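You operate a simulated robot arm through the tools that you are given. There is no shell and no other tool. Be economical: measure what you need, move in short steps, check, and stop when the job is done.

Carry out the task below with a simulated two-armed robot. There is one attempt and no reset: what you move stays moved.

Task
Wipe up the spill on the top of the purple-edged table with the blue towel and put it back.

Only the result counts: the job must be done as asked and must still hold three seconds after the hand-in. Knocking over, shifting, dropping, spilling or breaking anything else fails it. Flat cloth is picked up by pressing the open fingertips on it (5 to 10 N) and closing them slowly along it; thin cloth reads only 2 to 8 mm in the jaws.

Robot
Two 6-joint arms with two-finger parallel grippers on one trunk, on a base that drives. Base frame: it is fixed to the floor where the robot stands at the start and does not move with it; the origin is under the middle of the robot, x ahead of it, y to its left, z up. Readings come in mm, degrees, newtons and seconds.
The left shoulder is at the start at [-107, 177, 710], the right one opposite. With the tool pointing down near the work surface each hand reaches from about 100 to 700 mm from the robot's upright axis, wherever it stands, measured 20 degrees to its own side. Places, roughly: blue towel [-1750, -2250, 750]. Payload 1.57 kg a hand.
Tool frame (each hand has its own): the origin (TCP) lies between the finger pads and is the grasp point; the fingertips stand 30 mm ahead of it; z points along the fingers, y is the line along which they close. The gripper opens to 80 mm. The fingers are 17 mm wide and 12 mm thick; the gripper's body (40 by 82 mm) begins 80 mm behind the TCP.
Orientation is that of the tool frame in the base frame, as [roll, pitch, yaw] about the fixed x, y, z axes, in that order (R = Rz(yaw) Ry(pitch) Rx(roll)). With the fingers straight down and closing along the base's y, the tool's x points along the base's -x, its y along +y and its z along -z.

Tools
- The arms move only by the tool drive_tool. It takes "left_steps", "right_steps" or both (then of equal length, played together; a hand with none holds still); each is a list of rows, each an object of numbers (a shift or turn left out is 0, a gripper value left out holds the last): "dx", "dy", "dz": the shift along the tool's x, y, z in mm; "rx", "ry", "rz": the turn, a rotation vector about the tool's x, y, z in degrees. In form: [{"dx": .., "dy": .., "dz": .., "rx": .., "ry": .., "rz": ..}, ...]. A call has 1 to 20 rows; each row is the pose to reach, as a shift and turn from the pose commanded when the call began, along the tool's axes at that moment. "left_jaw" and "right_jaw" are, for a hand that has rows, the finger opening in mm, from 0 to 80, set as the call begins (left out, the last holds). A row lasts 0.2 s, in which the tool goes at most 50 mm and 8.6 degrees; a call with a longer step from one row to the next is refused whole, and so is a gripper value outside its range. Where a pose cannot be reached the arm comes as near as it can. A force on the tool above 40 N (or 10 N above the force at the start of the call, whichever is more), or a blocked arm, ends the call early, and 0.2 s more pass. Each finger travels about 72 mm/s and halts on what it meets, pressing with about 41 N; the grip force reading is that of the motor and also rises with nothing between the fingers. The clock runs only during rows and for 0.2 s after the last one: add rows that repeat a pose to give the fingers time. The reply holds the time, the measured pose of the TCP, the force on the tool along the base axes, the opening and the grip force, in the units named above and with some noise, with the torque about the TCP (base axes, N m) and any sound that the robot's microphone picked up.
- Cameras (640 x 400 px; columns grow to the right, rows downward): "scene" is now at [48.3, -0.6, 1436.3]; the picture's right is [0.02, -1.00, 0.00], its down [-0.62, -0.02, -0.78] and it looks along [0.78, 0.02, -0.62] (base axes); focal length 281 px, centre (320, 200). "left" rides on the left gripper at [72, 7, -122] in its tool frame; the picture's right is [-0.09, 1.00, 0.00], its down [-0.84, -0.08, -0.54] and it looks along [-0.54, -0.05, 0.84] (tool axes); focal length 238 px, centre (320, 200). "right" rides on the right gripper at [72, -7, -122] in its tool frame; the picture's right is [0.09, 1.00, 0.00], its down [-0.84, 0.08, -0.54] and it looks along [-0.54, 0.05, 0.84] (tool axes); focal length 238 px, centre (320, 200). There is no depth. A picture from a camera that has moved, and an enlarged one, comes with that camera's place and axes in the base frame and with its lens. The place of the scene camera against the robot may be out by one fixed shift of up to 12 mm in any direction.
- get_image(camera): a new picture of that camera. It takes no simulated time.
- slide_trunk(by): slides the trunk up (or, below 0, down) by that many mm; the arms and the scene camera ride with it, the base frame stays. It gives what a move gives, with no picture.
- drive_base(legs): drives the robot by 1 to 6 legs, each [ahead, left, turn to the left] in mm, mm and degrees, along the robot's own axes; the way and the turn of a leg run together, so that a leg with both is an arc; at most 1500 mm and 180 degrees a leg. The arms and the cameras ride along, it lands a little off, and it stops where it bumps. It gives what a move gives.
- head_to(pan, tilt): turns the head with the scene camera to pan (to the left, within 143 degrees either way) and tilt (down, from -29 to 69), counted from straight ahead of the robot. It gives what a move gives.
- zoom(camera, box): a new picture of the part [left, top, right, bottom] of that camera's present view, enlarged. It takes no simulated time.
- hand_in(): hands the job in; it is judged then, once.

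Go step by step. Nothing tells you exact positions but the pictures and the camera data: compare them with the known pose of the tool, close in by small moves and look again before you grip or let go. The budget is 135 turns and 114 pictures, counting those below and the enlarged ones. Unless the task says otherwise, let go and move clear before handing in, and close with one line.

The tools are called after "Emit:" by a JSON object that holds its "name" and its "arguments". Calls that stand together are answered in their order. drive_tool: Moves the arms, as the interface text tells. Its arguments: {"type":"object","properties":{"left_steps":{"type":"array","items":{"type":"object","properties":{"dx":{"type":"number"},"dy":{"type":"number"},"dz":{"type":"number"},"rx":{"type":"number"},"ry":{"type":"number"},"rz":{"type":"number"}}}},"left_jaw":{"type":"number"},"right_steps":{"type":"array","items":{"type":"object","properties":{"dx":{"type":"number"},"dy":{"type":"number"},"dz":{"type":"number"},"rx":{"type":"number"},"ry":{"type":"number"},"rz":{"type":"number"}}}},"right_jaw":{"type":"number"}},"required":[]} The other tools are called the same way: slide_trunk (by) slides the trunk up or down; drive_base (legs) drives the base; head_to (pan, tilt) turns the head that bears the scene camera; get_image (camera) takes a picture; zoom (camera, box) takes an enlarged picture of a part of a camera's view; hand_in () hands the job in.

At the start:

```text
t: 0.0
left_tool_pos: [452.6, 235.1, 884.5]
left_tool_rot: [-179.9, 0.0, -180.0]
left_force: [0.5, -0.1, -0.6]
left_torque: [0.0, 0.01, 0.03]
left_grip_width: 79.9
left_finger_force: 0.0
right_tool_pos: [363.0, -198.4, 913.6]
right_tool_rot: [179.9, -0.1, 180.0]
right_force: [-0.8, 0.3, 0.3]
right_torque: [0.0, -0.02, -0.03]
right_grip_width: 80.3
right_finger_force: 0.1
trunk travel left (down, up): [-150.0, 178.0]
robot x, y, heading: [-0.4, -2.5, -0.1]
head pan, tilt: [1.4, 38.3]
```

scene: 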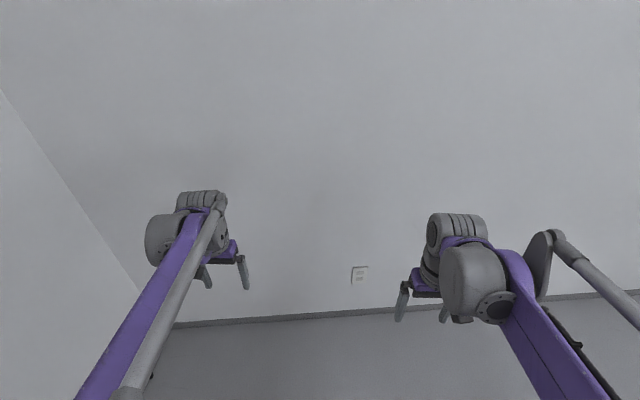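
right: 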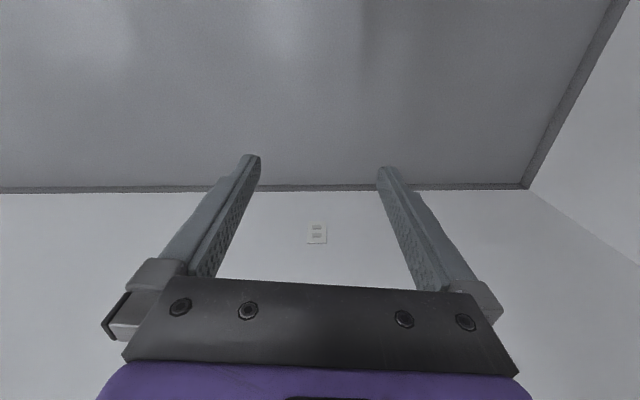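
left: 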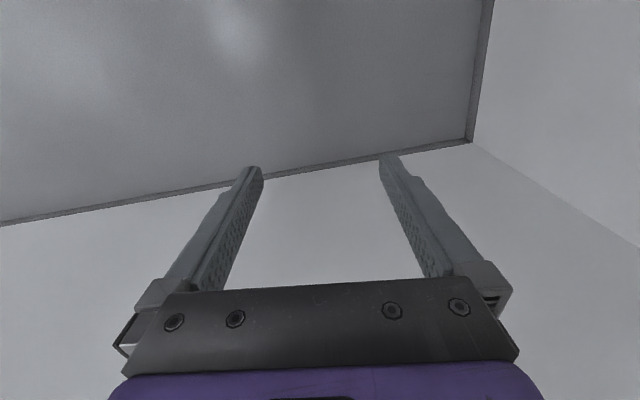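

I see only a wall ahead; the towel is behind me and to the right. I will turn the head to look that way.

Emit:
{"name": "head_to", "arguments": {"pan": -128, "tilt": 20}}

Emit:
{"name": "get_image", "arguments": {"camera": "scene"}}

Emit:
{"name": "head_to", "arguments": {"pan": -60, "tilt": 20}}

Emit:
{"name": "get_image", "arguments": {"camera": "scene"}}

Emit:
{"name": "head_to", "arguments": {"pan": 130, "tilt": 20}}

Emit:
{"name": "get_image", "arguments": {"camera": "scene"}}

```text
t: 2.1
left_tool_pos: [452.7, 234.4, 884.2]
left_tool_rot: [180.0, 0.0, -180.0]
left_force: [0.1, -0.2, 0.6]
left_torque: [0.03, -0.01, -0.03]
left_grip_width: 79.8
left_finger_force: 0.0
right_tool_pos: [364.7, -198.6, 914.0]
right_tool_rot: [-179.9, 0.0, -180.0]
right_force: [-0.3, -0.5, 0.7]
right_torque: [0.01, -0.01, -0.01]
right_grip_width: 79.5
right_finger_force: 0.1
trunk travel left (down, up): [-150.0, 178.0]
robot x, y, heading: [-0.4, 0.6, -0.1]
head pan, tilt: [-128.0, 20.0]
```

```text
110 pictures are left
camera scene: at [-95.1, -76.1, 1465.2], right [-0.79, 0.62, 0.0], down [0.21, 0.27, -0.94], along [-0.58, -0.74, -0.34], focal length 281 px, centre (320, 200)
```

scene: 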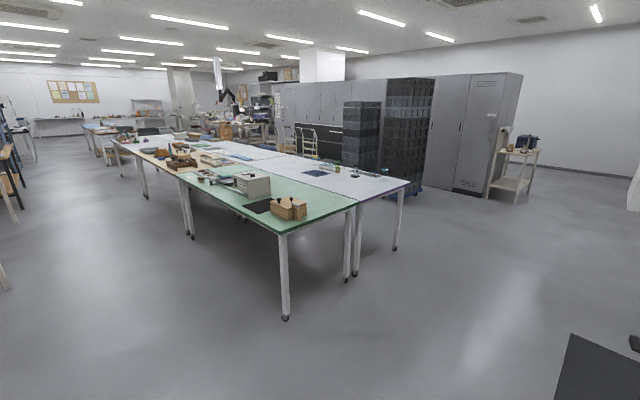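

```text
t: 3.5
left_tool_pos: [452.7, 233.1, 884.6]
left_tool_rot: [-180.0, 0.0, -179.9]
left_force: [-0.1, -0.4, 0.0]
left_torque: [0.0, 0.02, 0.02]
left_grip_width: 80.1
left_finger_force: 0.1
right_tool_pos: [363.8, -197.1, 913.7]
right_tool_rot: [-180.0, 0.0, -180.0]
right_force: [0.6, -0.4, 1.2]
right_torque: [0.02, 0.0, -0.01]
right_grip_width: 80.0
right_finger_force: 0.1
trunk travel left (down, up): [-150.0, 178.0]
robot x, y, heading: [1.4, 1.9, -0.0]
head pan, tilt: [-60.0, 20.0]
```

```text
109 pictures are left
camera scene: at [8.7, -83.4, 1465.2], right [-0.87, -0.5, 0.0], down [-0.17, 0.3, -0.94], along [0.47, -0.81, -0.34], focal length 281 px, centre (320, 200)
```

scene: 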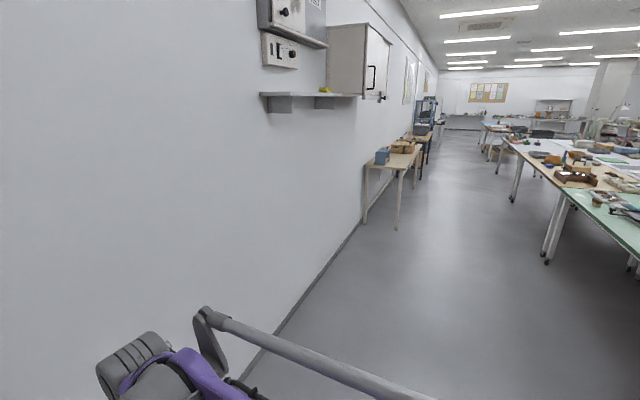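

```text
t: 6.3
left_tool_pos: [452.3, 235.2, 884.2]
left_tool_rot: [-180.0, 0.1, -180.0]
left_force: [0.1, 0.4, -1.6]
left_torque: [0.0, 0.02, 0.01]
left_grip_width: 79.9
left_finger_force: 0.0
right_tool_pos: [363.2, -197.4, 914.8]
right_tool_rot: [-180.0, 0.1, -180.0]
right_force: [1.3, -0.7, -0.3]
right_torque: [-0.01, 0.01, -0.03]
right_grip_width: 79.9
right_finger_force: 0.0
trunk travel left (down, up): [-150.0, 178.0]
robot x, y, heading: [0.1, -4.1, -0.1]
head pan, tilt: [130.0, 20.0]
```

```text
108 pictures are left
camera scene: at [-97.7, 68.7, 1465.2], right [0.77, 0.64, 0.0], down [0.22, -0.26, -0.94], along [-0.6, 0.72, -0.34], focal length 281 px, centre (320, 200)
```

scene: 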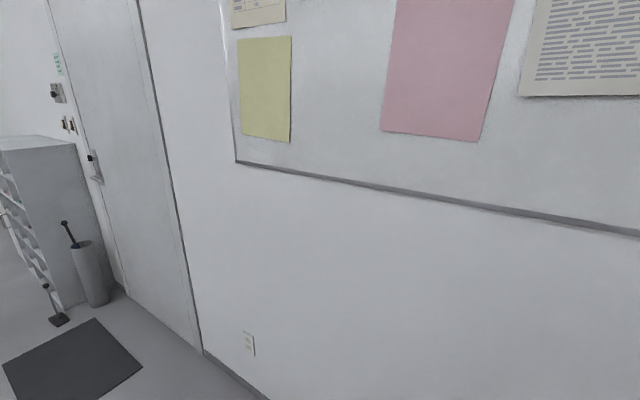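

The big table group lies behind-right; the towel should be near pixel (316,173) there. I'll zoom in.

Emit:
{"name": "head_to", "arguments": {"pan": -128, "tilt": 20}}

Emit:
{"name": "zoom", "arguments": {"camera": "scene", "box": [230, 130, 430, 255]}}

Emit:
{"name": "zoom", "arguments": {"camera": "scene", "box": [100, 110, 260, 210]}}

```text
t: 9.9
left_tool_pos: [452.9, 234.4, 883.7]
left_tool_rot: [180.0, 0.1, 179.9]
left_force: [-0.4, -0.1, 0.2]
left_torque: [0.02, -0.01, -0.02]
left_grip_width: 80.3
left_finger_force: 0.1
right_tool_pos: [362.8, -197.7, 914.8]
right_tool_rot: [179.9, 0.0, 180.0]
right_force: [0.0, 0.7, 0.3]
right_torque: [0.04, 0.03, 0.02]
right_grip_width: 80.0
right_finger_force: 0.0
trunk travel left (down, up): [-150.0, 178.0]
robot x, y, heading: [-0.4, -3.5, -0.1]
head pan, tilt: [-128.0, 20.0]
```

```text
3.20 times, centred on (330, 192) of scene
camera zoom: at [-95.1, -76.1, 1465.2], right [-0.79, 0.62, 0.0], down [0.21, 0.27, -0.94], along [-0.58, -0.74, -0.34], focal length 900 px, centre (288, 224)
```

zoom: 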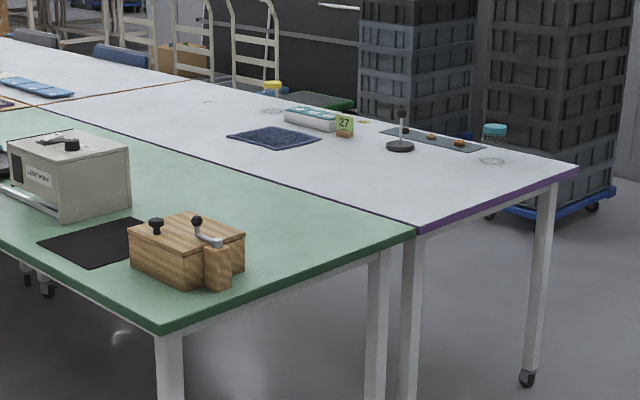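

```text
4.00 times, centred on (180, 160) of scene
camera zoom: at [-95.1, -76.1, 1465.2], right [-0.79, 0.62, 0.0], down [0.21, 0.27, -0.94], along [-0.58, -0.74, -0.34], focal length 1125 px, centre (880, 360)
```

zoom: 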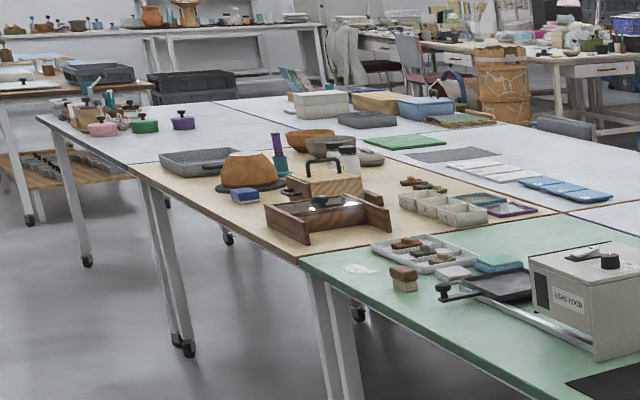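

The towel is the dark-blue cloth on the white purple-edged table, about 490 mm in from its far side (x≈-2240). I'll drive backward around the table end to that aisle, keeping heading 0, and look along the way.

Emit:
{"name": "drive_base", "arguments": {"legs": [[-700, -650, 0], [-1300, 0, 0], [-800, 0, 0]]}}

Emit:
{"name": "head_to", "arguments": {"pan": -75, "tilt": 30}}

Emit:
{"name": "get_image", "arguments": {"camera": "scene"}}

```text
t: 25.9
left_tool_pos: [-2329.9, -381.9, 884.3]
left_tool_rot: [-179.9, -0.1, 179.4]
left_force: [0.3, 0.2, 0.2]
left_torque: [-0.02, -0.01, -0.03]
left_grip_width: 80.1
left_finger_force: 0.1
right_tool_pos: [-2423.8, -813.0, 914.7]
right_tool_rot: [-180.0, 0.1, 179.4]
right_force: [0.4, -0.4, -0.4]
right_torque: [0.01, 0.0, 0.01]
right_grip_width: 80.0
right_finger_force: 0.0
trunk travel left (down, up): [-150.0, 178.0]
robot x, y, heading: [-2784.6, -610.3, -0.6]
head pan, tilt: [-128.0, 20.0]
```

```text
t: 27.2
left_tool_pos: [-2329.6, -382.4, 883.2]
left_tool_rot: [180.0, -0.1, 179.3]
left_force: [-0.3, 0.2, -1.0]
left_torque: [0.01, -0.01, -0.01]
left_grip_width: 80.0
left_finger_force: 0.2
right_tool_pos: [-2423.8, -813.7, 914.4]
right_tool_rot: [-179.9, 0.0, 179.4]
right_force: [-0.1, 1.0, 0.3]
right_torque: [0.0, 0.01, -0.02]
right_grip_width: 79.9
right_finger_force: 0.1
trunk travel left (down, up): [-150.0, 178.0]
robot x, y, heading: [-2784.9, -613.3, -0.8]
head pan, tilt: [-75.0, 30.0]
```

```text
105 pictures are left
camera scene: at [-2800.6, -702.2, 1449.1], right [-0.97, -0.25, 0.0], down [-0.12, 0.48, -0.87], along [0.21, -0.84, -0.5], focal length 281 px, centre (320, 200)
```

scene: 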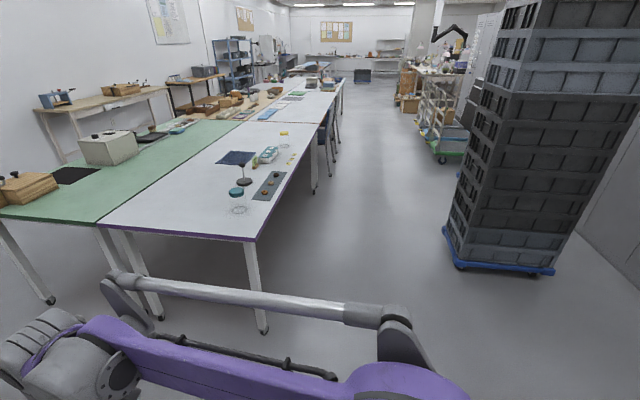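

The aisle is clear (table edge x≈-2300, crates at x<-3360). I'll look closer at the table before moving.

Emit:
{"name": "zoom", "arguments": {"camera": "scene", "box": [180, 115, 340, 215]}}

Emit:
{"name": "drive_base", "arguments": {"legs": [[0, -1350, 0]]}}

Emit:
{"name": "head_to", "arguments": {"pan": -15, "tilt": 40}}

Emit:
{"name": "get_image", "arguments": {"camera": "scene"}}

```text
4.00 times, centred on (260, 165) of scene
camera zoom: at [-2800.6, -702.2, 1449.1], right [-0.97, -0.25, 0.0], down [-0.12, 0.48, -0.87], along [0.21, -0.84, -0.5], focal length 1125 px, centre (560, 340)
```

zoom: 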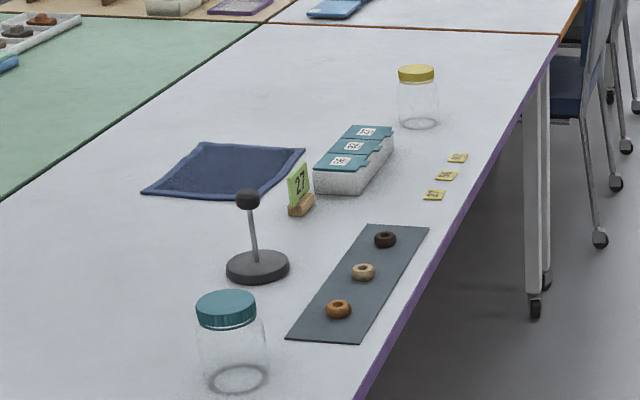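

```text
t: 39.1
left_tool_pos: [-2342.9, -1724.3, 884.2]
left_tool_rot: [-180.0, 0.0, 179.6]
left_force: [0.1, -0.4, -0.1]
left_torque: [0.0, 0.02, 0.0]
left_grip_width: 79.7
left_finger_force: 0.0
right_tool_pos: [-2435.8, -2154.3, 913.1]
right_tool_rot: [-179.9, -0.1, 179.6]
right_force: [0.5, 0.8, 0.3]
right_torque: [-0.03, 0.04, 0.01]
right_grip_width: 79.8
right_finger_force: 0.0
trunk travel left (down, up): [-150.0, 178.0]
robot x, y, heading: [-2798.0, -1953.1, -0.3]
head pan, tilt: [-75.0, 30.0]
```

```text
t: 40.4
left_tool_pos: [-2342.6, -1722.5, 883.9]
left_tool_rot: [-179.9, 0.0, 179.6]
left_force: [0.0, 0.3, -0.5]
left_torque: [-0.01, -0.01, 0.01]
left_grip_width: 79.9
left_finger_force: 0.1
right_tool_pos: [-2436.2, -2154.5, 913.1]
right_tool_rot: [180.0, 0.0, 179.6]
right_force: [-0.8, 0.2, -0.9]
right_torque: [0.0, 0.0, 0.0]
right_grip_width: 80.1
right_finger_force: 0.0
trunk travel left (down, up): [-150.0, 178.0]
robot x, y, heading: [-2793.9, -1954.6, -0.4]
head pan, tilt: [-15.0, 40.0]
```

```text
103 pictures are left
camera scene: at [-2753.3, -1979.6, 1433.8], right [-0.27, -0.96, 0.0], down [-0.62, 0.17, -0.77], along [0.74, -0.2, -0.64], focal length 281 px, centre (320, 200)
```

scene: 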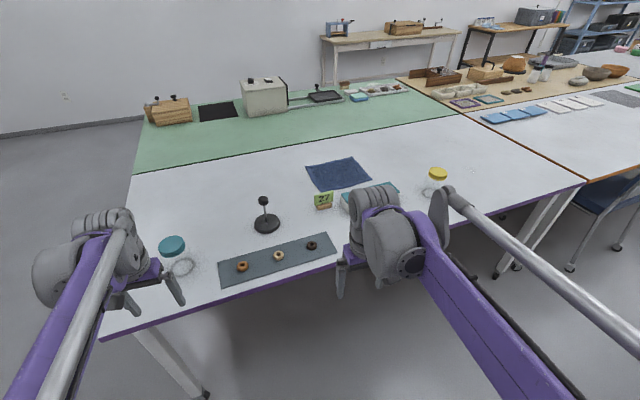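

The table is in view but the spill is faint. I'll zoom for it.

Emit:
{"name": "zoom", "arguments": {"camera": "scene", "box": [390, 120, 550, 220]}}

Emit:
{"name": "zoom", "arguments": {"camera": "scene", "box": [120, 150, 360, 300]}}

```text
4.00 times, centred on (470, 170) of scene
camera zoom: at [-2753.3, -1979.6, 1433.8], right [-0.27, -0.96, 0.0], down [-0.62, 0.17, -0.77], along [0.74, -0.2, -0.64], focal length 1125 px, centre (-280, 320)
```

zoom: 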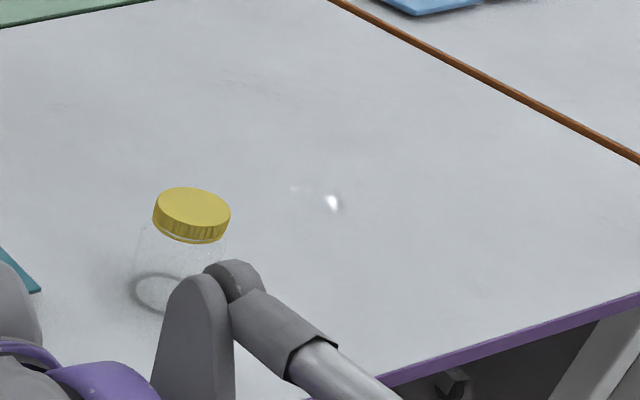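

```text
2.67 times, centred on (240, 225) of scene
camera zoom: at [-2753.3, -1979.6, 1433.8], right [-0.27, -0.96, 0.0], down [-0.62, 0.17, -0.77], along [0.74, -0.2, -0.64], focal length 750 px, centre (533, 133)
```

zoom: 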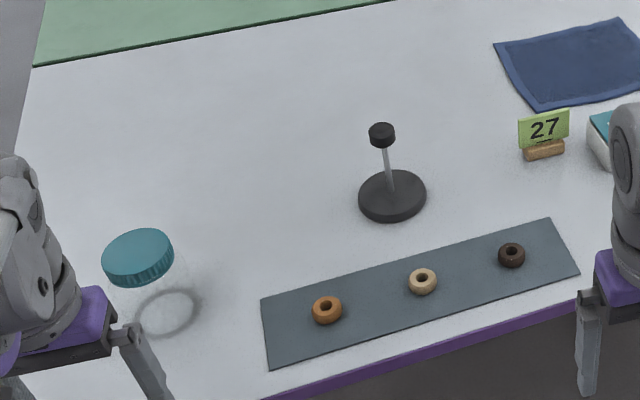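

The spill looks like a clear puddle near (-1940,-2890), by its highlight; towel near (-1760,-2270). I'll raise both hands for clearance and look down at the base against the table edge.

Emit:
{"name": "drive_tool", "arguments": {"left_steps": [{"dz": -40, "dx": 20}, {"dz": -80, "dx": 40}, {"dz": -120, "dx": 60}, {"dz": -150, "dx": 80}], "right_steps": [{"dz": -40}, {"dz": -80}, {"dz": -110}, {"dz": -130}]}}

Emit:
{"name": "head_to", "arguments": {"pan": 0, "tilt": 69}}

Emit:
{"name": "get_image", "arguments": {"camera": "scene"}}

```text
t: 41.4
left_tool_pos: [-2422.4, -1723.0, 1037.4]
left_tool_rot: [180.0, 0.0, 179.6]
left_force: [0.1, -0.4, 0.5]
left_torque: [0.01, 0.0, -0.01]
left_grip_width: 80.2
left_finger_force: 0.1
right_tool_pos: [-2436.1, -2155.1, 1044.6]
right_tool_rot: [-180.0, 0.0, 179.5]
right_force: [0.4, 0.2, 0.4]
right_torque: [0.02, 0.0, 0.01]
right_grip_width: 79.8
right_finger_force: 0.0
trunk travel left (down, up): [-150.0, 178.0]
robot x, y, heading: [-2800.3, -1955.1, -0.3]
head pan, tilt: [-15.0, 40.0]
```

```text
t: 42.4
left_tool_pos: [-2421.0, -1722.2, 1035.5]
left_tool_rot: [179.9, -0.1, 179.6]
left_force: [-0.1, -0.3, 0.3]
left_torque: [0.02, 0.02, 0.01]
left_grip_width: 80.0
left_finger_force: 0.0
right_tool_pos: [-2435.2, -2153.7, 1043.9]
right_tool_rot: [-180.0, 0.0, 179.6]
right_force: [-0.2, -0.1, -0.5]
right_torque: [-0.03, 0.01, 0.0]
right_grip_width: 80.2
right_finger_force: 0.0
trunk travel left (down, up): [-150.0, 178.0]
robot x, y, heading: [-2799.3, -1958.5, -0.6]
head pan, tilt: [0.0, 68.8]
```

```text
100 pictures are left
camera scene: at [-2779.3, -1957.4, 1397.7], right [-0.01, -1.0, 0.0], down [-0.93, 0.01, -0.36], along [0.36, 0.0, -0.93], focal length 281 px, centre (320, 200)
```

scene: 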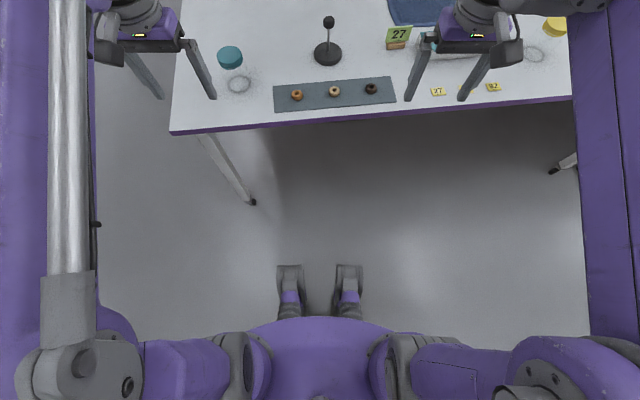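

The torso front is near the axis and only low feet reach ~220 mm ahead, so I can drive close. I'll turn to align with the table (yaw ≈5.4°) and approach so the right hand faces the towel.

Emit:
{"name": "drive_base", "arguments": {"legs": [[0, 0, 5.7], [0, -150, 0], [340, 0, 0]]}}

Emit:
{"name": "head_to", "arguments": {"pan": -15, "tilt": 50}}

Emit:
{"name": "get_image", "arguments": {"camera": "scene"}}

Emit:
{"name": "get_image", "arguments": {"camera": "right"}}

```text
t: 46.7
left_tool_pos: [-2091.8, -1808.5, 1035.5]
left_tool_rot: [-179.9, -0.1, -175.0]
left_force: [-0.1, 0.4, 0.0]
left_torque: [0.0, 0.0, -0.01]
left_grip_width: 79.7
left_finger_force: 0.0
right_tool_pos: [-2064.7, -2238.7, 1044.8]
right_tool_rot: [-180.0, 0.1, -174.9]
right_force: [0.2, 0.3, -0.2]
right_torque: [0.0, -0.03, 0.01]
right_grip_width: 80.0
right_finger_force: 0.0
trunk travel left (down, up): [-150.0, 178.0]
robot x, y, heading: [-2444.4, -2077.2, 5.2]
head pan, tilt: [0.0, 68.8]
```

```text
t: 47.5
left_tool_pos: [-2091.4, -1808.0, 1034.8]
left_tool_rot: [-180.0, 0.0, -174.9]
left_force: [-0.1, 0.1, 0.1]
left_torque: [0.0, 0.02, -0.01]
left_grip_width: 80.0
left_finger_force: 0.1
right_tool_pos: [-2064.9, -2237.4, 1044.6]
right_tool_rot: [179.9, 0.0, -175.0]
right_force: [-0.1, 0.7, 0.2]
right_torque: [0.0, -0.03, -0.03]
right_grip_width: 79.9
right_finger_force: 0.1
trunk travel left (down, up): [-150.0, 178.0]
robot x, y, heading: [-2443.7, -2075.4, 4.8]
head pan, tilt: [-15.0, 50.0]
```

```text
99 pictures are left
camera scene: at [-2406.2, -2093.3, 1419.5], right [-0.17, -0.99, 0.0], down [-0.76, 0.13, -0.64], along [0.63, -0.11, -0.77], focal length 281 px, centre (320, 200)
```

scene: 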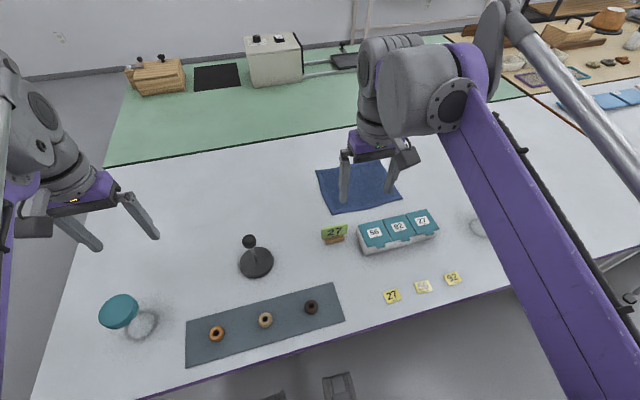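

```text
98 pictures are left
camera right: at [-2137.4, -2251.8, 1165.3], right [-0.18, 0.98, 0.0], down [0.83, 0.15, 0.54], along [0.53, 0.1, -0.84], focal length 238 px, centre (320, 200)
```

right: 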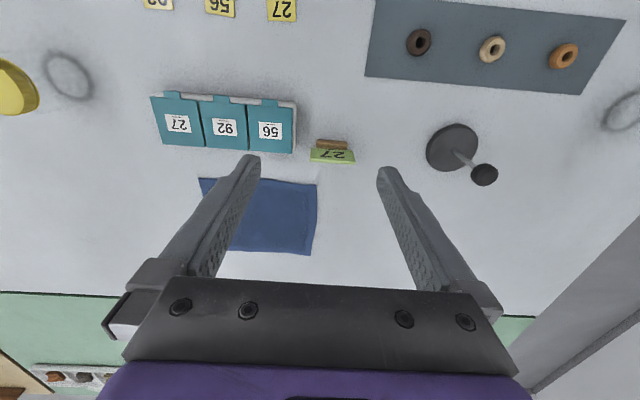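

I have the towel's corners: about (-1907,-2215), (-1884,-2442), (-1709,-2455), (-1718,-2200), table z≈750. Before gripping I check the spill from here.

Emit:
{"name": "head_to", "arguments": {"pan": -65, "tilt": 40}}

Emit:
{"name": "get_image", "arguments": {"camera": "scene"}}

```text
t: 48.7
left_tool_pos: [-2092.9, -1808.9, 1035.1]
left_tool_rot: [-180.0, 0.0, -174.9]
left_force: [-0.2, 0.9, -0.4]
left_torque: [0.04, -0.02, -0.01]
left_grip_width: 80.0
left_finger_force: 0.0
right_tool_pos: [-2064.7, -2239.8, 1044.4]
right_tool_rot: [180.0, 0.0, -174.9]
right_force: [0.0, 0.5, 1.1]
right_torque: [-0.01, -0.01, 0.02]
right_grip_width: 79.8
right_finger_force: 0.0
trunk travel left (down, up): [-150.0, 178.0]
robot x, y, heading: [-2443.5, -2073.6, 5.3]
head pan, tilt: [-65.0, 40.0]
```

```text
97 pictures are left
camera scene: at [-2439.4, -2153.6, 1433.7], right [-0.86, -0.5, 0.0], down [-0.32, 0.56, -0.77], along [0.38, -0.66, -0.64], focal length 281 px, centre (320, 200)
```

scene: 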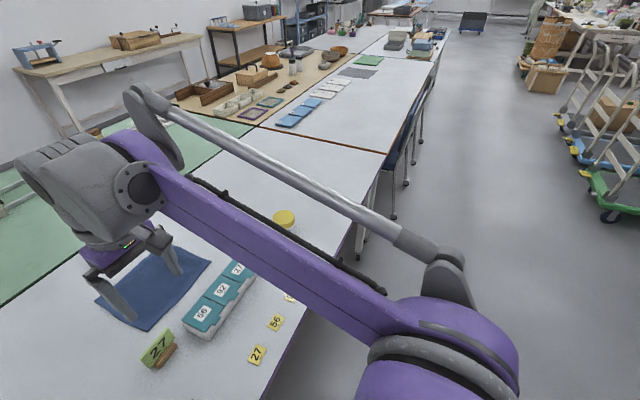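

The arm blocks that view; I'll look at the spill later. Now I move the right hand over the towel's near edge, at height first and then down to ~60 mm above.

Emit:
{"name": "drive_tool", "arguments": {"right_steps": [{"dx": -40, "dy": -22}, {"dx": -80, "dy": -44}, {"dx": -120, "dy": -66}, {"dx": -160, "dy": -88}, {"dx": -196, "dy": -109}, {"dx": -196, "dy": -109, "dz": 45}, {"dx": -196, "dy": -109, "dz": 90}, {"dx": -196, "dy": -109, "dz": 135}, {"dx": -196, "dy": -109, "dz": 180}, {"dx": -196, "dy": -109, "dz": 204}, {"dx": -196, "dy": -109, "dz": 204}], "right_jaw": 60}}

Emit:
{"name": "get_image", "arguments": {"camera": "right"}}

Emit:
{"name": "head_to", "arguments": {"pan": -15, "tilt": 50}}

Emit:
{"name": "get_image", "arguments": {"camera": "scene"}}

```text
t: 51.1
left_tool_pos: [-2091.4, -1808.2, 1035.1]
left_tool_rot: [-179.9, 0.1, -174.9]
left_force: [1.0, 0.8, 0.6]
left_torque: [0.02, -0.02, 0.01]
left_grip_width: 80.0
left_finger_force: 0.1
right_tool_pos: [-1861.9, -2330.8, 840.3]
right_tool_rot: [-179.9, 0.0, -175.0]
right_force: [-0.2, -0.2, -0.3]
right_torque: [-0.02, 0.02, 0.0]
right_grip_width: 60.2
right_finger_force: 0.1
right hand out of reach, approached as far as the arm can: row 5, 6
trunk travel left (down, up): [-150.0, 178.0]
robot x, y, heading: [-2443.5, -2076.4, 4.8]
head pan, tilt: [-65.0, 40.0]
```

```text
96 pictures are left
camera right: at [-1933.3, -2344.0, 962.4], right [-0.18, 0.98, 0.0], down [0.83, 0.15, 0.54], along [0.53, 0.1, -0.84], focal length 238 px, centre (320, 200)
```

right: 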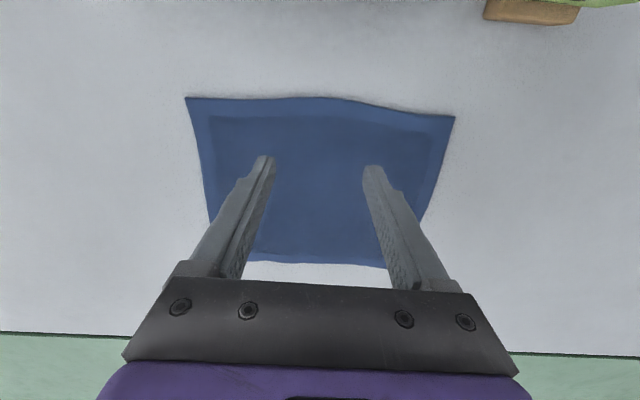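

```text
t: 52.3
left_tool_pos: [-2092.8, -1808.3, 1036.3]
left_tool_rot: [180.0, 0.0, -174.9]
left_force: [0.2, -0.4, -0.5]
left_torque: [0.04, -0.01, 0.0]
left_grip_width: 80.0
left_finger_force: 0.1
right_tool_pos: [-1862.4, -2331.1, 841.7]
right_tool_rot: [180.0, 0.0, -174.8]
right_force: [0.8, -0.1, -0.3]
right_torque: [0.0, -0.01, 0.04]
right_grip_width: 60.1
right_finger_force: 0.1
trunk travel left (down, up): [-150.0, 178.0]
robot x, y, heading: [-2443.4, -2077.7, 5.1]
head pan, tilt: [-15.0, 50.0]
```

```text
95 pictures are left
camera scene: at [-2406.2, -2093.4, 1419.6], right [-0.17, -0.98, 0.0], down [-0.75, 0.13, -0.64], along [0.63, -0.11, -0.77], focal length 281 px, centre (320, 200)
```

scene: 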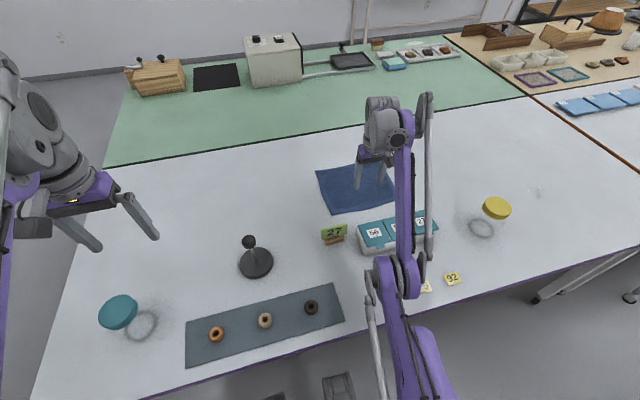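

The hand is 37 mm inside the near edge and centred. The spill shows again near (-1940,-2874). I lower the tips to just above the cloth with a 45 mm opening.

Emit:
{"name": "drive_tool", "arguments": {"right_steps": [{"dz": 25}, {"dz": 45}, {"dz": 52}, {"dz": 52}], "right_jaw": 45}}

Emit:
{"name": "get_image", "arguments": {"camera": "right"}}

```text
t: 53.3
left_tool_pos: [-2092.4, -1807.7, 1036.2]
left_tool_rot: [180.0, 0.1, -174.9]
left_force: [0.2, 0.1, -0.3]
left_torque: [-0.04, -0.01, -0.04]
left_grip_width: 80.1
left_finger_force: 0.0
right_tool_pos: [-1832.9, -2332.8, 813.2]
right_tool_rot: [180.0, -0.1, -174.9]
right_force: [-0.6, 1.1, -0.4]
right_torque: [-0.01, 0.01, 0.01]
right_grip_width: 45.2
right_finger_force: 0.0
right hand out of reach, approached as far as the arm can: row 1, 2, 3, 4
trunk travel left (down, up): [-150.0, 178.0]
robot x, y, heading: [-2448.1, -2077.8, 5.0]
head pan, tilt: [-15.0, 50.0]
```

```text
94 pictures are left
camera right: at [-1904.3, -2346.8, 934.3], right [-0.18, 0.98, 0.0], down [0.83, 0.15, 0.54], along [0.53, 0.1, -0.84], focal length 238 px, centre (320, 200)
```

right: 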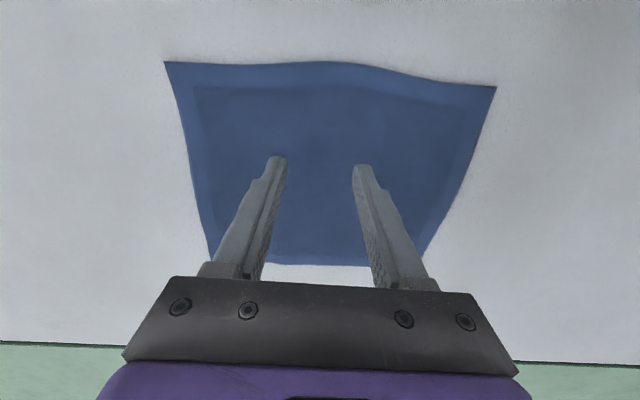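

The arm hit its reach limit and drifted outward. I'll lift and retract the hand a little, then drive the base 80 mm closer.

Emit:
{"name": "drive_tool", "arguments": {"right_steps": [{"dz": -30, "dx": 20}, {"dz": -60, "dx": 60}, {"dz": -80, "dx": 100}, {"dz": -80, "dx": 120}]}}

Emit:
{"name": "drive_base", "arguments": {"legs": [[80, -20, 0]]}}

Emit:
{"name": "head_to", "arguments": {"pan": 0, "tilt": 69}}

Emit:
{"name": "get_image", "arguments": {"camera": "scene"}}

```text
t: 54.3
left_tool_pos: [-2093.1, -1808.7, 1036.5]
left_tool_rot: [-180.0, 0.0, -174.8]
left_force: [0.2, 0.0, -0.4]
left_torque: [-0.01, 0.02, 0.02]
left_grip_width: 80.2
left_finger_force: 0.0
right_tool_pos: [-1869.6, -2349.5, 886.9]
right_tool_rot: [180.0, -0.1, -174.9]
right_force: [0.3, -0.1, -0.2]
right_torque: [-0.01, 0.03, -0.02]
right_grip_width: 45.1
right_finger_force: 0.0
right hand out of reach, approached as far as the arm can: row 2, 3, 4
trunk travel left (down, up): [-150.0, 178.0]
robot x, y, heading: [-2440.4, -2074.6, 5.2]
head pan, tilt: [-15.0, 50.0]
```

```text
t: 55.4
left_tool_pos: [-2009.1, -1821.0, 1035.7]
left_tool_rot: [180.0, 0.0, -175.1]
left_force: [0.2, -0.3, 0.1]
left_torque: [0.04, 0.0, -0.01]
left_grip_width: 80.0
left_finger_force: 0.0
right_tool_pos: [-1785.0, -2363.0, 886.4]
right_tool_rot: [180.0, -0.1, -174.9]
right_force: [0.4, -0.6, -0.6]
right_torque: [0.04, 0.02, -0.02]
right_grip_width: 44.7
right_finger_force: 0.0
trunk travel left (down, up): [-150.0, 178.0]
robot x, y, heading: [-2360.7, -2085.6, 5.0]
head pan, tilt: [-15.0, 50.0]
```

```text
t: 56.2
left_tool_pos: [-2010.4, -1820.4, 1035.5]
left_tool_rot: [180.0, 0.0, -175.0]
left_force: [0.5, -0.9, 0.7]
left_torque: [0.0, 0.0, -0.01]
left_grip_width: 80.1
left_finger_force: 0.1
right_tool_pos: [-1787.5, -2361.4, 887.4]
right_tool_rot: [180.0, -0.1, -175.0]
right_force: [0.1, -0.2, 0.0]
right_torque: [0.02, -0.03, 0.0]
right_grip_width: 45.3
right_finger_force: 0.1
trunk travel left (down, up): [-150.0, 178.0]
robot x, y, heading: [-2361.0, -2087.0, 5.1]
head pan, tilt: [0.0, 68.8]
```

```text
93 pictures are left
camera scene: at [-2344.3, -2087.8, 1397.7], right [0.09, -1.0, 0.0], down [-0.93, -0.08, -0.36], along [0.36, 0.03, -0.93], focal length 281 px, centre (320, 200)
```

scene: 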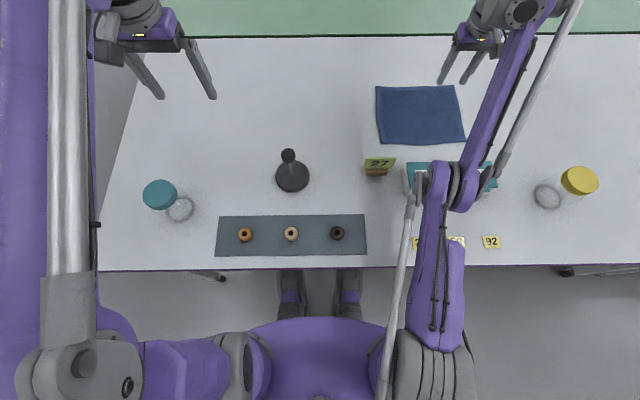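

The base is now closer; the right arm is low and stretched over the box. I'll raise the trunk 120 mm to gain clearance and reach, then bring the hand back over the grasp point.

Emit:
{"name": "slide_trunk", "arguments": {"by": 120}}

Emit:
{"name": "drive_tool", "arguments": {"right_steps": [{"dx": 25, "dy": 12}, {"dx": 50, "dy": 25}, {"dx": 72, "dy": 36}, {"dx": 72, "dy": 36}]}}

Emit:
{"name": "get_image", "arguments": {"camera": "scene"}}

```text
t: 57.7
left_tool_pos: [-2010.8, -1821.3, 1156.2]
left_tool_rot: [180.0, 0.0, -174.9]
left_force: [-0.3, -0.7, 0.7]
left_torque: [-0.01, 0.01, -0.02]
left_grip_width: 80.0
left_finger_force: 0.0
right_tool_pos: [-1777.1, -2362.8, 1021.8]
right_tool_rot: [179.9, 1.1, -175.1]
right_force: [0.5, 0.3, -0.5]
right_torque: [-0.01, -0.02, 0.0]
right_grip_width: 45.0
right_finger_force: 0.1
trunk travel left (down, up): [-270.0, 58.0]
robot x, y, heading: [-2361.5, -2085.6, 5.4]
head pan, tilt: [0.0, 68.8]
```

```text
t: 58.7
left_tool_pos: [-2010.8, -1820.5, 1155.6]
left_tool_rot: [179.9, 0.0, -175.0]
left_force: [0.5, -0.1, 0.3]
left_torque: [-0.02, 0.01, -0.04]
left_grip_width: 79.9
left_finger_force: 0.0
right_tool_pos: [-1776.0, -2351.7, 1023.9]
right_tool_rot: [179.8, 0.9, -174.9]
right_force: [-0.2, 0.1, -0.1]
right_torque: [0.01, -0.02, 0.02]
right_grip_width: 45.0
right_finger_force: 0.1
right hand out of reach, approached as far as the arm can: row 1, 2, 3, 4
trunk travel left (down, up): [-270.0, 58.0]
robot x, y, heading: [-2360.3, -2088.0, 5.1]
head pan, tilt: [0.0, 68.8]
```

```text
92 pictures are left
camera scene: at [-2352.6, -2088.4, 1517.2], right [0.09, -1.0, 0.0], down [-0.93, -0.08, -0.36], along [0.36, 0.03, -0.93], focal length 281 px, centre (320, 200)
```

scene: 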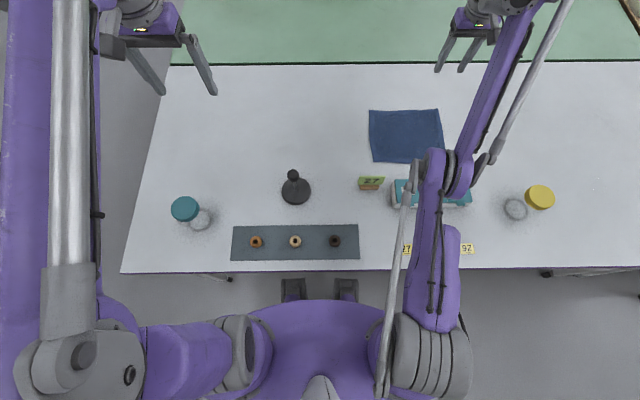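

The arm is still stretched straight and lags its command. I'll command a larger retraction toward the robot so it bends again.

Emit:
{"name": "drive_tool", "arguments": {"right_steps": [{"dx": 40}, {"dx": 80}, {"dx": 120}, {"dx": 160}, {"dx": 160}, {"dx": 160}]}}

Emit:
{"name": "get_image", "arguments": {"camera": "scene"}}

```text
t: 60.1
left_tool_pos: [-2010.7, -1820.8, 1155.8]
left_tool_rot: [180.0, 0.0, -175.0]
left_force: [-0.6, 0.3, -0.1]
left_torque: [-0.01, -0.01, 0.02]
left_grip_width: 80.0
left_finger_force: 0.1
right_tool_pos: [-1779.8, -2373.4, 1027.5]
right_tool_rot: [180.0, 1.0, -175.0]
right_force: [0.7, 0.8, 0.5]
right_torque: [0.0, -0.01, 0.02]
right_grip_width: 44.9
right_finger_force: 0.1
right hand out of reach, approached as far as the arm can: row 1, 2, 3, 4, 5, 6
trunk travel left (down, up): [-270.0, 58.0]
robot x, y, heading: [-2364.3, -2087.6, 5.0]
head pan, tilt: [0.0, 68.8]
```

```text
91 pictures are left
camera scene: at [-2352.5, -2088.5, 1517.2], right [0.09, -1.0, 0.0], down [-0.93, -0.08, -0.36], along [0.36, 0.03, -0.93], focal length 281 px, centre (320, 200)
```

scene: 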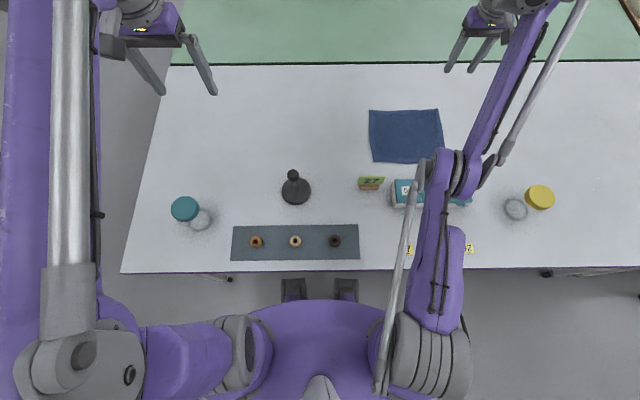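

The arm seems stuck near its straight (singular) posture. I'll try moving the hand up and inward to break out.

Emit:
{"name": "drive_tool", "arguments": {"right_steps": [{"dz": -40}, {"dz": -80}, {"dz": -120, "dx": 20}, {"dz": -150, "dx": 60}, {"dz": -150, "dx": 100}, {"dz": -150, "dx": 100}]}}

Emit:
{"name": "get_image", "arguments": {"camera": "scene"}}

```text
t: 61.5
left_tool_pos: [-2009.5, -1820.9, 1155.0]
left_tool_rot: [180.0, 0.0, -174.9]
left_force: [0.2, 0.1, 0.2]
left_torque: [-0.01, -0.03, 0.0]
left_grip_width: 79.9
left_finger_force: 0.2
right_tool_pos: [-1838.8, -2391.2, 1194.9]
right_tool_rot: [180.0, 0.8, -175.1]
right_force: [-0.7, 0.1, 0.1]
right_torque: [0.0, 0.0, 0.0]
right_grip_width: 45.1
right_finger_force: 0.0
right hand out of reach, approached as far as the arm can: row 4, 5, 6
trunk travel left (down, up): [-270.0, 58.0]
robot x, y, heading: [-2364.1, -2087.2, 5.2]
head pan, tilt: [0.0, 68.8]
```

```text
90 pictures are left
camera scene: at [-2352.2, -2088.4, 1517.2], right [0.09, -1.0, 0.0], down [-0.93, -0.08, -0.36], along [0.36, 0.03, -0.93], focal length 281 px, centre (320, 200)
```

scene: 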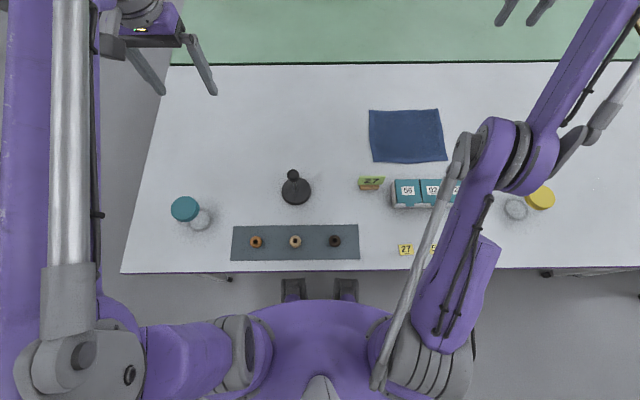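

The hand is stuck on a joint limit in the stretched posture. I'll tilt the fingers forward to relax the wrist while retracting.

Emit:
{"name": "drive_tool", "arguments": {"right_steps": [{"ry": -8}, {"ry": -16}, {"ry": -24}, {"ry": -32}, {"ry": -40}, {"ry": -40, "dx": 40, "dz": 10}, {"ry": -40, "dx": 80, "dz": 20}, {"ry": -40, "dx": 120, "dz": 30}, {"ry": -40, "dx": 160, "dz": 40}, {"ry": -40, "dx": 200, "dz": 50}, {"ry": -40, "dx": 240, "dz": 60}]}}

Emit:
{"name": "get_image", "arguments": {"camera": "scene"}}

```text
t: 63.9
left_tool_pos: [-2010.1, -1820.7, 1155.8]
left_tool_rot: [-180.0, 0.1, -174.9]
left_force: [0.0, 0.9, 0.0]
left_torque: [-0.01, 0.03, 0.01]
left_grip_width: 80.0
left_finger_force: 0.1
right_tool_pos: [-1807.6, -2498.8, 1321.4]
right_tool_rot: [180.0, 41.0, -174.9]
right_force: [-0.2, 0.2, -0.8]
right_torque: [0.01, -0.01, -0.01]
right_grip_width: 44.6
right_finger_force: 0.0
right hand out of reach, approached as far as the arm can: row 1, 2, 3, 4, 5, 6, 7, 8, 9, 10, 11
trunk travel left (down, up): [-270.0, 58.0]
robot x, y, heading: [-2361.8, -2088.3, 5.0]
head pan, tilt: [0.0, 68.8]
```

```text
89 pictures are left
camera scene: at [-2352.1, -2088.2, 1517.2], right [0.09, -1.0, 0.0], down [-0.93, -0.08, -0.36], along [0.36, 0.03, -0.93], focal length 281 px, centre (320, 200)
```

scene: 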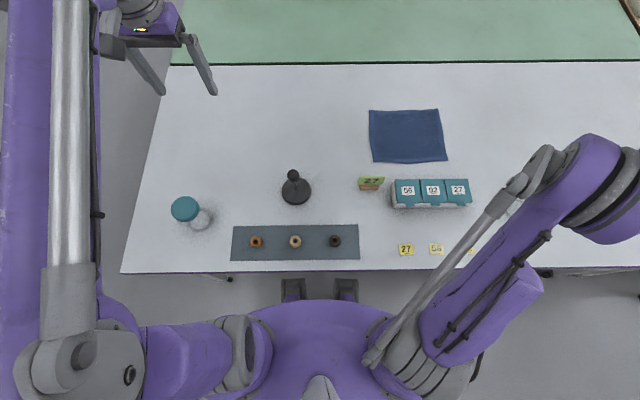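

The arm still won't fold. I'll look at its actual shape.

Emit:
{"name": "head_to", "arguments": {"pan": -45, "tilt": 25}}

Emit:
{"name": "get_image", "arguments": {"camera": "scene"}}

Emit:
{"name": "get_image", "arguments": {"camera": "left"}}

```text
t: 65.0
left_tool_pos: [-2009.0, -1821.3, 1155.3]
left_tool_rot: [-180.0, 0.0, -175.1]
left_force: [-0.7, 0.4, 0.5]
left_torque: [0.0, 0.0, 0.0]
left_grip_width: 79.9
left_finger_force: 0.1
right_tool_pos: [-1807.3, -2499.4, 1321.2]
right_tool_rot: [180.0, 40.9, -174.9]
right_force: [0.0, 0.2, -0.4]
right_torque: [0.0, 0.0, 0.0]
right_grip_width: 45.0
right_finger_force: 0.2
trunk travel left (down, up): [-270.0, 58.0]
robot x, y, heading: [-2362.5, -2086.2, 4.8]
head pan, tilt: [-45.0, 25.0]
```

```text
88 pictures are left
camera scene: at [-2337.5, -2152.5, 1576.6], right [-0.64, -0.77, 0.0], down [-0.32, 0.27, -0.91], along [0.69, -0.58, -0.42], focal length 281 px, centre (320, 200)
```

scene: 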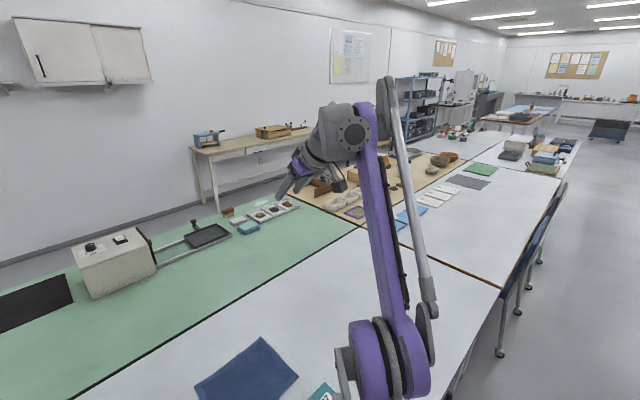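

```text
87 pictures are left
camera left: at [-2081.8, -1821.4, 1278.7], right [0.0, 1.0, 0.0], down [0.84, 0.0, 0.54], along [0.54, 0.0, -0.84], focal length 238 px, centre (320, 200)
```

left: 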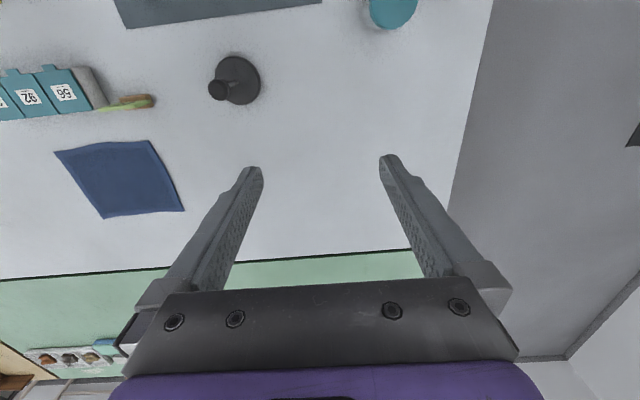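

The right elbow has flipped below (forearm vertical). I'll stretch the arm out fully in free air, high above everything, so it can then fold again elbow-up.

Emit:
{"name": "drive_tool", "arguments": {"right_steps": [{"dx": -24, "dz": 34, "dy": 10}, {"dx": -48, "dz": 68, "dy": 20}, {"dx": -72, "dz": 102, "dy": 30}, {"dx": -96, "dz": 136, "dy": 40}, {"dx": -120, "dz": 170, "dy": 50}, {"dx": -144, "dz": 204, "dy": 60}, {"dx": -168, "dz": 238, "dy": 70}, {"dx": -192, "dz": 272, "dy": 80}, {"dx": -216, "dz": 306, "dy": 90}]}}

Emit:
{"name": "get_image", "arguments": {"camera": "scene"}}

```text
t: 67.0
left_tool_pos: [-2008.7, -1820.7, 1157.3]
left_tool_rot: [-180.0, 0.0, -175.1]
left_force: [0.8, 1.0, -0.1]
left_torque: [0.0, 0.01, 0.02]
left_grip_width: 80.0
left_finger_force: 0.0
right_tool_pos: [-1613.2, -2355.5, 1167.1]
right_tool_rot: [179.9, 41.0, -175.1]
right_force: [-0.1, -0.3, 0.6]
right_torque: [0.0, 0.03, 0.0]
right_grip_width: 45.0
right_finger_force: 0.1
right hand out of reach, approached as far as the arm can: row 1, 2, 3, 4, 5, 6, 7, 8, 9
trunk travel left (down, up): [-270.0, 58.0]
robot x, y, heading: [-2359.6, -2088.7, 5.1]
head pan, tilt: [-45.0, 25.0]
```

```text
86 pictures are left
camera scene: at [-2336.0, -2153.0, 1576.6], right [-0.64, -0.77, 0.0], down [-0.33, 0.27, -0.91], along [0.69, -0.58, -0.42], focal length 281 px, centre (320, 200)
```

scene: 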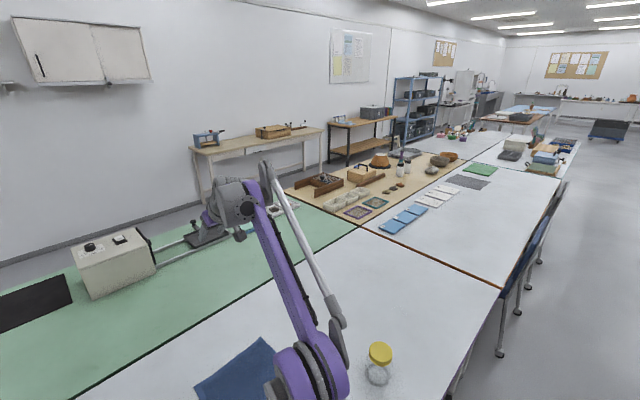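

The arm is nearly straight now. I'll push down-and-out through the straight line, then pull in, watching whether it folds elbow-up.

Emit:
{"name": "drive_tool", "arguments": {"right_steps": [{"dx": 17, "dz": 35}, {"dx": 34, "dz": 70}, {"dx": 51, "dz": 105}, {"dx": 68, "dz": 140}, {"dx": 85, "dz": 175}, {"dx": 122, "dz": 156}, {"dx": 159, "dz": 137}, {"dx": 196, "dz": 118}, {"dx": 233, "dz": 99}]}}

Emit:
{"name": "get_image", "arguments": {"camera": "scene"}}

```text
t: 69.0
left_tool_pos: [-2011.9, -1820.7, 1156.5]
left_tool_rot: [180.0, 0.2, -174.9]
left_force: [0.4, 0.2, -0.3]
left_torque: [0.02, -0.06, 0.0]
left_grip_width: 80.2
left_finger_force: 0.1
right_tool_pos: [-1643.7, -2371.5, 1052.8]
right_tool_rot: [179.9, 41.0, -174.9]
right_force: [0.1, 0.2, -0.6]
right_torque: [-0.01, 0.02, -0.02]
right_grip_width: 45.0
right_finger_force: 0.1
right hand out of reach, approached as far as the arm can: row 6, 7, 8, 9
trunk travel left (down, up): [-270.0, 58.0]
robot x, y, heading: [-2363.1, -2083.4, 5.2]
head pan, tilt: [-45.0, 25.0]
```

```text
85 pictures are left
camera scene: at [-2340.2, -2152.7, 1576.6], right [-0.64, -0.77, 0.0], down [-0.32, 0.27, -0.91], along [0.7, -0.58, -0.42], focal length 281 px, centre (320, 200)
```

scene: 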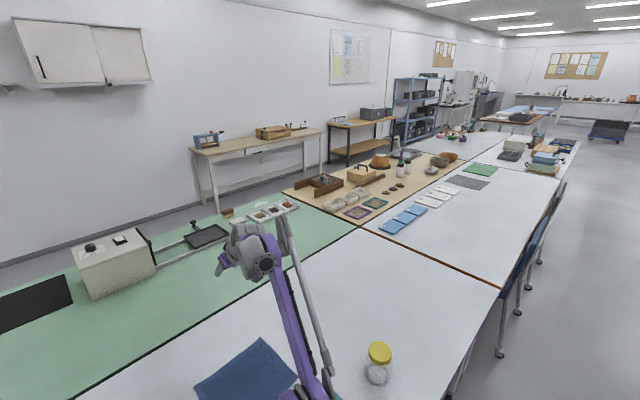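

The arm behaves as if trapped on the elbow-down side of its straight posture. I'll raise the trunk a little more, swing the stretched arm up, sweep it down past full stretch and spiral inward so it folds elbow-up, all well above the table.

Emit:
{"name": "slide_trunk", "arguments": {"by": 55}}

Emit:
{"name": "drive_tool", "arguments": {"right_steps": [{"dx": -15, "dz": -38}, {"dx": -30, "dz": -76}, {"dx": -45, "dz": -114}, {"dx": -60, "dz": -152}, {"dx": -75, "dz": -190}, {"dx": -90, "dz": -228}, {"dx": -105, "dz": -266}, {"dx": -120, "dz": -304}, {"dx": -131, "dz": -259}, {"dx": -134, "dz": -212}, {"dx": -136, "dz": -166}, {"dx": -134, "dz": -119}, {"dx": -130, "dz": -72}, {"dx": -125, "dz": -26}, {"dx": -116, "dz": 19}, {"dx": -105, "dz": 65}, {"dx": -76, "dz": 104}, {"dx": -41, "dz": 135}, {"dx": -2, "dz": 163}, {"dx": 39, "dz": 182}]}}

Emit:
{"name": "get_image", "arguments": {"camera": "scene"}}

```text
t: 70.0
left_tool_pos: [-2010.1, -1820.9, 1209.9]
left_tool_rot: [180.0, 0.0, -174.9]
left_force: [-0.6, 0.2, -0.2]
left_torque: [0.02, -0.01, 0.02]
left_grip_width: 79.9
left_finger_force: 0.0
right_tool_pos: [-1613.4, -2367.9, 1166.2]
right_tool_rot: [179.9, 45.1, -175.0]
right_force: [0.0, -0.1, -0.6]
right_torque: [0.02, 0.01, -0.02]
right_grip_width: 45.2
right_finger_force: 0.1
trunk travel left (down, up): [-325.0, 3.0]
robot x, y, heading: [-2361.7, -2085.7, 4.9]
head pan, tilt: [-45.0, 25.0]
```

```text
t: 74.2
left_tool_pos: [-2010.2, -1820.5, 1210.2]
left_tool_rot: [-180.0, 0.0, -175.0]
left_force: [-0.3, -0.2, 0.2]
left_torque: [0.01, -0.02, 0.01]
left_grip_width: 79.9
left_finger_force: 0.2
right_tool_pos: [-1513.1, -2362.4, 1008.2]
right_tool_rot: [179.8, 45.1, -175.1]
right_force: [-0.3, 0.1, -0.4]
right_torque: [0.03, -0.01, -0.01]
right_grip_width: 45.0
right_finger_force: 0.0
right hand out of reach, approached as far as the arm can: row 1, 2, 3, 4, 5, 7, 8, 9, 10, 11, 12, 13, 14, 15, 16, 17, 18
trunk travel left (down, up): [-325.0, 3.0]
robot x, y, heading: [-2365.6, -2083.2, 5.0]
head pan, tilt: [-45.0, 25.0]
```

```text
84 pictures are left
camera scene: at [-2340.4, -2153.0, 1635.1], right [-0.64, -0.77, 0.0], down [-0.32, 0.27, -0.91], along [0.69, -0.58, -0.42], focal length 281 px, centre (320, 200)
```

scene: 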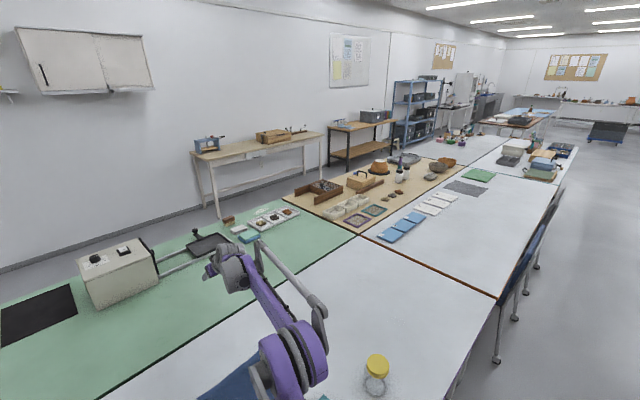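

The last rows were reachable and the elbow now looks higher. I test pulling straight in.

Emit:
{"name": "drive_tool", "arguments": {"right_steps": [{"dx": 28, "dz": -22}, {"dx": 56, "dz": -44}, {"dx": 84, "dz": -66}, {"dx": 112, "dz": -88}]}}

Emit:
{"name": "get_image", "arguments": {"camera": "scene"}}

```text
t: 75.2
left_tool_pos: [-2011.1, -1823.1, 1212.2]
left_tool_rot: [-180.0, 0.0, -174.8]
left_force: [-0.6, 0.1, -0.7]
left_torque: [0.01, 0.0, 0.02]
left_grip_width: 80.0
left_finger_force: 0.0
right_tool_pos: [-1654.4, -2371.1, 992.5]
right_tool_rot: [179.9, 45.1, -175.1]
right_force: [-0.5, -0.3, 0.3]
right_torque: [-0.02, -0.01, 0.01]
right_grip_width: 45.0
right_finger_force: 0.0
trunk travel left (down, up): [-325.0, 3.0]
robot x, y, heading: [-2360.9, -2087.4, 5.2]
head pan, tilt: [-45.0, 25.0]
```

```text
83 pictures are left
camera scene: at [-2341.5, -2152.7, 1635.1], right [-0.64, -0.77, 0.0], down [-0.32, 0.27, -0.91], along [0.7, -0.58, -0.42], focal length 281 px, centre (320, 200)
```

scene: 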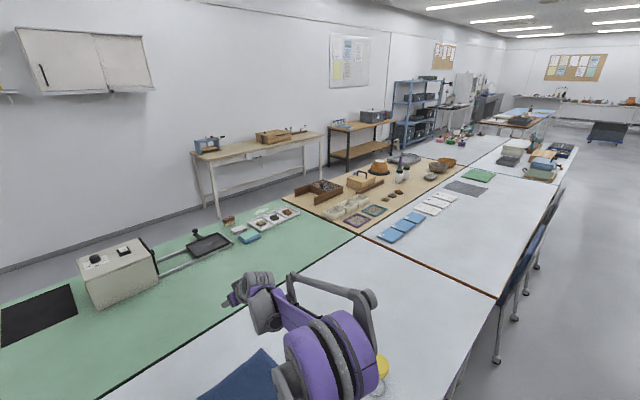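

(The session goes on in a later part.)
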